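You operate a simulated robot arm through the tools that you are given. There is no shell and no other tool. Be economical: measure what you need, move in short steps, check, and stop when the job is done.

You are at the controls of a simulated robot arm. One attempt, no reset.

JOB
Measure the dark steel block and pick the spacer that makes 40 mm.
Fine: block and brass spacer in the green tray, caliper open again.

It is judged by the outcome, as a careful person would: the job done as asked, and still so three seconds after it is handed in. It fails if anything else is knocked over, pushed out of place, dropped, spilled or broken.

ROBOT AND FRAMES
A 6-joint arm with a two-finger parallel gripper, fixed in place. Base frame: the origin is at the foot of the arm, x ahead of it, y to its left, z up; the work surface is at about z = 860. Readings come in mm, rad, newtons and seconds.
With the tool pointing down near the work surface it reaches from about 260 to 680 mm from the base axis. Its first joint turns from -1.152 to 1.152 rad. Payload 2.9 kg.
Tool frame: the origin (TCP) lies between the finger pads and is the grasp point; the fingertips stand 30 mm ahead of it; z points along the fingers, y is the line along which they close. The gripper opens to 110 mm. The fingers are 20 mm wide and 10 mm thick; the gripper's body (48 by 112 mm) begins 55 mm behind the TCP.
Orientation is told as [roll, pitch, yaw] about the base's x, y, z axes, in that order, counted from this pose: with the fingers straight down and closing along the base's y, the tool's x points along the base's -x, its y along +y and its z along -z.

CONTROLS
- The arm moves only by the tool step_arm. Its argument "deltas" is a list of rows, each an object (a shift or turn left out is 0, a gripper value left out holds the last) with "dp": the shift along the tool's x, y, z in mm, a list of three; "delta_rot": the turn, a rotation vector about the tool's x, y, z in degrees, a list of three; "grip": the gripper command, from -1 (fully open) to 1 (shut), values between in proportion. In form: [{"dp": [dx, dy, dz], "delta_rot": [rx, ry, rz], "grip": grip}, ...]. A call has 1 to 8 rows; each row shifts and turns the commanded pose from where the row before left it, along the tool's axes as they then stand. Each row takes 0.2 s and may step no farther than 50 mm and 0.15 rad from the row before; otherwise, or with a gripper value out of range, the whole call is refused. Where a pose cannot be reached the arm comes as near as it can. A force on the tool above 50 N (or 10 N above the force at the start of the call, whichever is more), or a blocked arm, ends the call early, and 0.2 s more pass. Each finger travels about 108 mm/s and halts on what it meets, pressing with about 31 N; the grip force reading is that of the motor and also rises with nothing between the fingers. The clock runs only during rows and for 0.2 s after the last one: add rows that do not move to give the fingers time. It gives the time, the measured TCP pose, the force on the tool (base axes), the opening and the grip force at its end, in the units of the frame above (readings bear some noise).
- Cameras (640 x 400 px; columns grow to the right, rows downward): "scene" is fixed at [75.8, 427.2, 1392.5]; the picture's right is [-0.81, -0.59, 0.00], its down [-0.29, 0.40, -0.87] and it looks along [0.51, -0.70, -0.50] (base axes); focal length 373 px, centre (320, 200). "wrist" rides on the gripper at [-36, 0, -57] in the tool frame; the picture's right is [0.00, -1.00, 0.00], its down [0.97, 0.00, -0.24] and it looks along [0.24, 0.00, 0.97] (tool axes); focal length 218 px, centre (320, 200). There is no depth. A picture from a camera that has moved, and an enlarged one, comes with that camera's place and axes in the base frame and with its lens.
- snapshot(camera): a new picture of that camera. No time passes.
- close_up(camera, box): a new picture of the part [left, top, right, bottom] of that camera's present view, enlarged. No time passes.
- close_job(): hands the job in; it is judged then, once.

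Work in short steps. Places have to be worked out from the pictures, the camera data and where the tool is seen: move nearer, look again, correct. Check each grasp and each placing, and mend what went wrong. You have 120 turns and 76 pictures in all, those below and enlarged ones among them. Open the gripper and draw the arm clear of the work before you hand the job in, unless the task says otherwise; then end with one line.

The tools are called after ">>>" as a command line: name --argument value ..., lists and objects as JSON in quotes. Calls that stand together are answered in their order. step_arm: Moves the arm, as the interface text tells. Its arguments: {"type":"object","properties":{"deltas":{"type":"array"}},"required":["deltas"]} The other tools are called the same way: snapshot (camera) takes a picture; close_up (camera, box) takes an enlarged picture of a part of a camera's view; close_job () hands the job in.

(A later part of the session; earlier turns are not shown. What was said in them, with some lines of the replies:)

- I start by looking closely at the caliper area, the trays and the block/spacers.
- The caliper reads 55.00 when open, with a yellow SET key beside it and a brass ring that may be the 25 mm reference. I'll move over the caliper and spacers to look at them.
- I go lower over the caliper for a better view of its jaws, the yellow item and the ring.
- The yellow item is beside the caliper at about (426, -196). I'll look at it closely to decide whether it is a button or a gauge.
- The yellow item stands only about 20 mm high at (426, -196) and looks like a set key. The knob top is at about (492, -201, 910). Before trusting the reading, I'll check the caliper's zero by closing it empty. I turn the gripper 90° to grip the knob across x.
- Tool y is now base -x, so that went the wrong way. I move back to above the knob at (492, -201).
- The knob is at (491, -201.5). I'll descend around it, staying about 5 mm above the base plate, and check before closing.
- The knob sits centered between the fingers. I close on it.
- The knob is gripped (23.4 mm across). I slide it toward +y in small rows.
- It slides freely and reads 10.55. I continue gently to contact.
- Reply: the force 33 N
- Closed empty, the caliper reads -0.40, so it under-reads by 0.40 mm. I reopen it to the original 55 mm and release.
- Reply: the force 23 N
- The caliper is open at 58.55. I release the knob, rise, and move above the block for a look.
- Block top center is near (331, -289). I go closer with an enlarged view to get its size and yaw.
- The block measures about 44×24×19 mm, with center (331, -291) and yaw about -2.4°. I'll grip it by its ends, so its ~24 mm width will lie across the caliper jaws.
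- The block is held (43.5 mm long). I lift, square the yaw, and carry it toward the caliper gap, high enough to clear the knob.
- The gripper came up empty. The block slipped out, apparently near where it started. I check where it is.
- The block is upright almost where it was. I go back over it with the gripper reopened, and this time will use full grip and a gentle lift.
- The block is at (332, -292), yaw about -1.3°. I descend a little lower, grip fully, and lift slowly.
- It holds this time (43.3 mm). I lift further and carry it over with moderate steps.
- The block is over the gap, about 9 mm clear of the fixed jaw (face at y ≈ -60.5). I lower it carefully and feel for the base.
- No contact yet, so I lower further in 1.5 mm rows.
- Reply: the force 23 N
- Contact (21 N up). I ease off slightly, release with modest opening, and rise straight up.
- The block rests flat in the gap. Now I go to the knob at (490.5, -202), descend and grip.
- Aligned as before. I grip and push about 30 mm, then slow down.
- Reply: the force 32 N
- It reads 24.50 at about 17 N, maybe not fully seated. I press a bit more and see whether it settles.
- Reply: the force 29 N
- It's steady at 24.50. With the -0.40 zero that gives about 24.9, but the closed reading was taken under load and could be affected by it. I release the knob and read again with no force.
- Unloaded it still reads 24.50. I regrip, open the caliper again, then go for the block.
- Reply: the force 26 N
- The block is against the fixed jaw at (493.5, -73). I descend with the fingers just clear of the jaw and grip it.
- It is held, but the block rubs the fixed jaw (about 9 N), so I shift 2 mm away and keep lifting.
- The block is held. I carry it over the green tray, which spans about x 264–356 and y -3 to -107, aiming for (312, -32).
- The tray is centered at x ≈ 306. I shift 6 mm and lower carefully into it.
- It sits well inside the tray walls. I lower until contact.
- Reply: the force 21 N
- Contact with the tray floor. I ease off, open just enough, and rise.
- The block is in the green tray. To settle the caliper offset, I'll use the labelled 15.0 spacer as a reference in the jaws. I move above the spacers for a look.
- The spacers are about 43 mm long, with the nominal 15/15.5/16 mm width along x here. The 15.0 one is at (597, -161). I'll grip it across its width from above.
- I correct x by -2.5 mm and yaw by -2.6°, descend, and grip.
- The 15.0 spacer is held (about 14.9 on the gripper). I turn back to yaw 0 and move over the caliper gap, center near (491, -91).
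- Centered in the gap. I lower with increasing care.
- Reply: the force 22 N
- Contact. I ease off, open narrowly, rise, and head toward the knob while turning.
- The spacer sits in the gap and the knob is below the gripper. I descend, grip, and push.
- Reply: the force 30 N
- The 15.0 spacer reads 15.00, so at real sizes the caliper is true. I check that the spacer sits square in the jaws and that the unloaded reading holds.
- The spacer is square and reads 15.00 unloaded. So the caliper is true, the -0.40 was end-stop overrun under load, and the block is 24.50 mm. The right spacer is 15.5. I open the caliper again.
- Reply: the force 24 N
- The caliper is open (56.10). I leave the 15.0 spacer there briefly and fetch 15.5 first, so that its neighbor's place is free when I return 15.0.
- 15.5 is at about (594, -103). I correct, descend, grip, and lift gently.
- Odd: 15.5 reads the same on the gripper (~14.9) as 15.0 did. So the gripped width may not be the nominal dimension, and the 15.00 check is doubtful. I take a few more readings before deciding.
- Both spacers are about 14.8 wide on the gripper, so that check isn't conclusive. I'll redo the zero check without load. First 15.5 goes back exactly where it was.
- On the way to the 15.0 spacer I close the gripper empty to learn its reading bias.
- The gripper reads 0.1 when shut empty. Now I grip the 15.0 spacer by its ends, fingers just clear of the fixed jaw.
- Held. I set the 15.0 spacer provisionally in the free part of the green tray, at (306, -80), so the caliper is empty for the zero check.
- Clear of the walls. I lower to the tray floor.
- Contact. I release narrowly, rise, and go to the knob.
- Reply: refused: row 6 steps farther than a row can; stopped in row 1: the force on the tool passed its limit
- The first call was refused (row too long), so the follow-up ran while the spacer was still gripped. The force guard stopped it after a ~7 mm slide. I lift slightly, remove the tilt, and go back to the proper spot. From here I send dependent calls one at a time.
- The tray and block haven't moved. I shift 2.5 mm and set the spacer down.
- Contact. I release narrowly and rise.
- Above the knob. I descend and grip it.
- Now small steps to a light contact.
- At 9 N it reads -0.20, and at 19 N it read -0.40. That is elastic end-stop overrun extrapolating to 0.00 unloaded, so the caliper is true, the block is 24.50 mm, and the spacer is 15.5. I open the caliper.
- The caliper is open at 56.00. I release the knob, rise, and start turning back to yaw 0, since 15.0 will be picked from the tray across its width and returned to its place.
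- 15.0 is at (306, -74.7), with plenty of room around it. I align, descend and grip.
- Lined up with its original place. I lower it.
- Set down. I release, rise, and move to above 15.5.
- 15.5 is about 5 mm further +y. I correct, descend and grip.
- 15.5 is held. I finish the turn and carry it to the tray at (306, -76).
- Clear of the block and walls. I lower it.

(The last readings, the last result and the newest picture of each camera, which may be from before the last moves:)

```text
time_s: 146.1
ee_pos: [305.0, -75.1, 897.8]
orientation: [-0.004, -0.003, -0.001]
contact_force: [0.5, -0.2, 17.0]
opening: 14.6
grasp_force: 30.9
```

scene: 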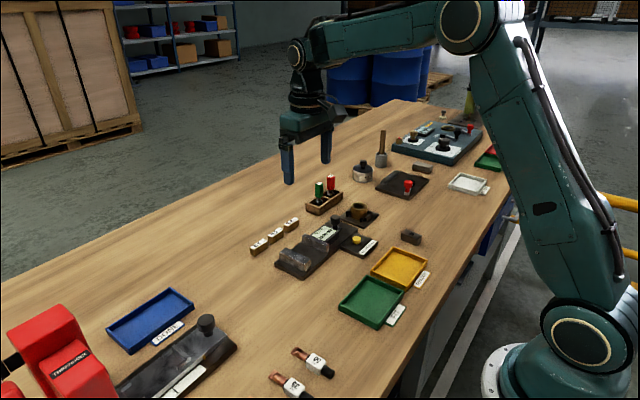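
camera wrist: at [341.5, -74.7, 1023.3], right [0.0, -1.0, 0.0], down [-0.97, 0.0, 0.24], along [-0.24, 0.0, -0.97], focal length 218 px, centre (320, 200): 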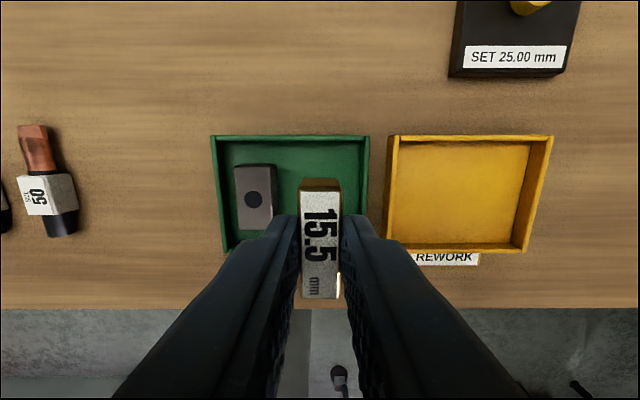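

Contact. I ease off, release, rise and look.

>>> step_arm --deltas '[{"dp": [0, 0, -1]}, {"grip": 0.62}, {}, {"dp": [0, 0, -10]}, {"dp": [0, 0, -35]}, {"dp": [0, 0, -40], "grip": -0.5}, {"dp": [-20, 30, -30]}, {"dp": [-30, 30, -20]}]'

>>> snapshot --camera "wrist"

>>> snapshot --camera "scene"

>>> close_up --camera "scene" --box '[240, 170, 460, 330]'

```text
time_s: 147.9
ee_pos: [350.6, -12.2, 1032.6]
orientation: [-0.002, 0.003, -0.002]
contact_force: [0.5, 1.0, 0.1]
opening: 82.7
grasp_force: 0.0
```

```text
10 pictures are left
camera wrist: at [387.6, -13.8, 1090.0], right [0.0, -1.0, 0.0], down [-0.97, 0.0, 0.24], along [-0.24, 0.0, -0.97], focal length 218 px, centre (320, 200)
```

wrist: 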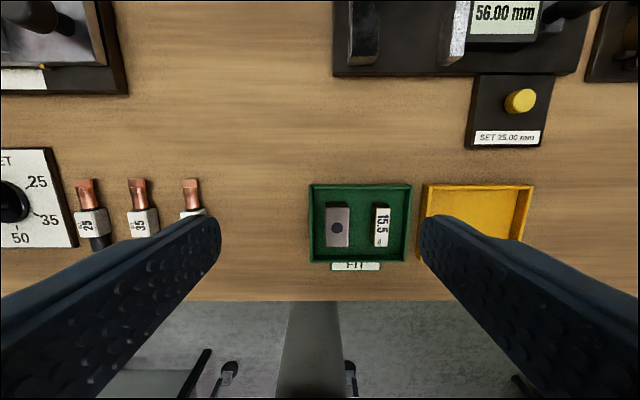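

```text
9 pictures are left
```

scene: 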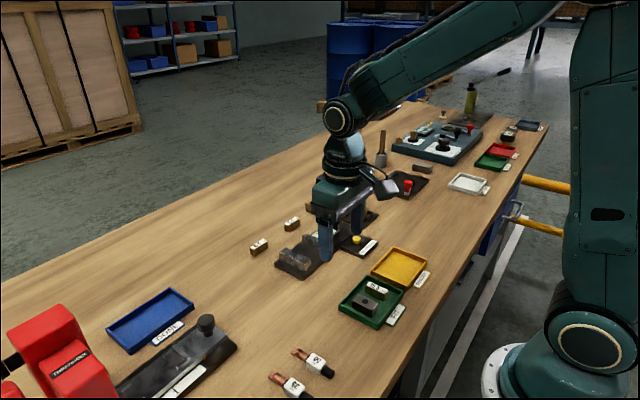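

```text
2.50 times, centred on (350, 250) of scene
camera zoom: at [75.8, 427.2, 1392.5], right [-0.81, -0.59, 0.0], down [-0.29, 0.4, -0.87], along [0.51, -0.7, -0.5], focal length 933 px, centre (245, 75)
```

zoom: 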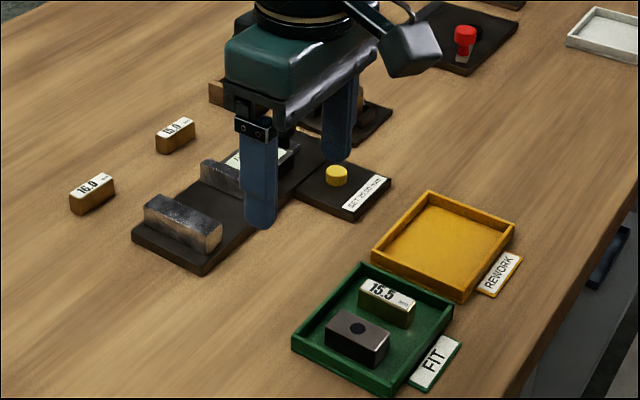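

The block and the 15.5 spacer lie in the green FIT tray. 15.0 is back in its place and the caliper is open at 56.00. I raise the arm a bit more and hand in.

>>> step_arm --deltas '[{"dp": [-20, 20, -25], "grip": -1}, {"dp": [-20, 20, -25]}, {}]'

>>> close_job

```text
time_s: 148.7
ee_pos: [395.5, 23.9, 1079.6]
orientation: [-0.002, 0.002, 0.001]
contact_force: [-0.5, -0.2, -0.2]
opening: 109.7
grasp_force: 0.1
```

```text
The job is handed in.
```

The block measured 24.50 mm, so it and the 15.5 mm brass spacer (40.0 mm together) are in the green FIT tray; the caliper is open at 56.00 mm and the 15.0 spacer, which I used as a check, is back in its place.
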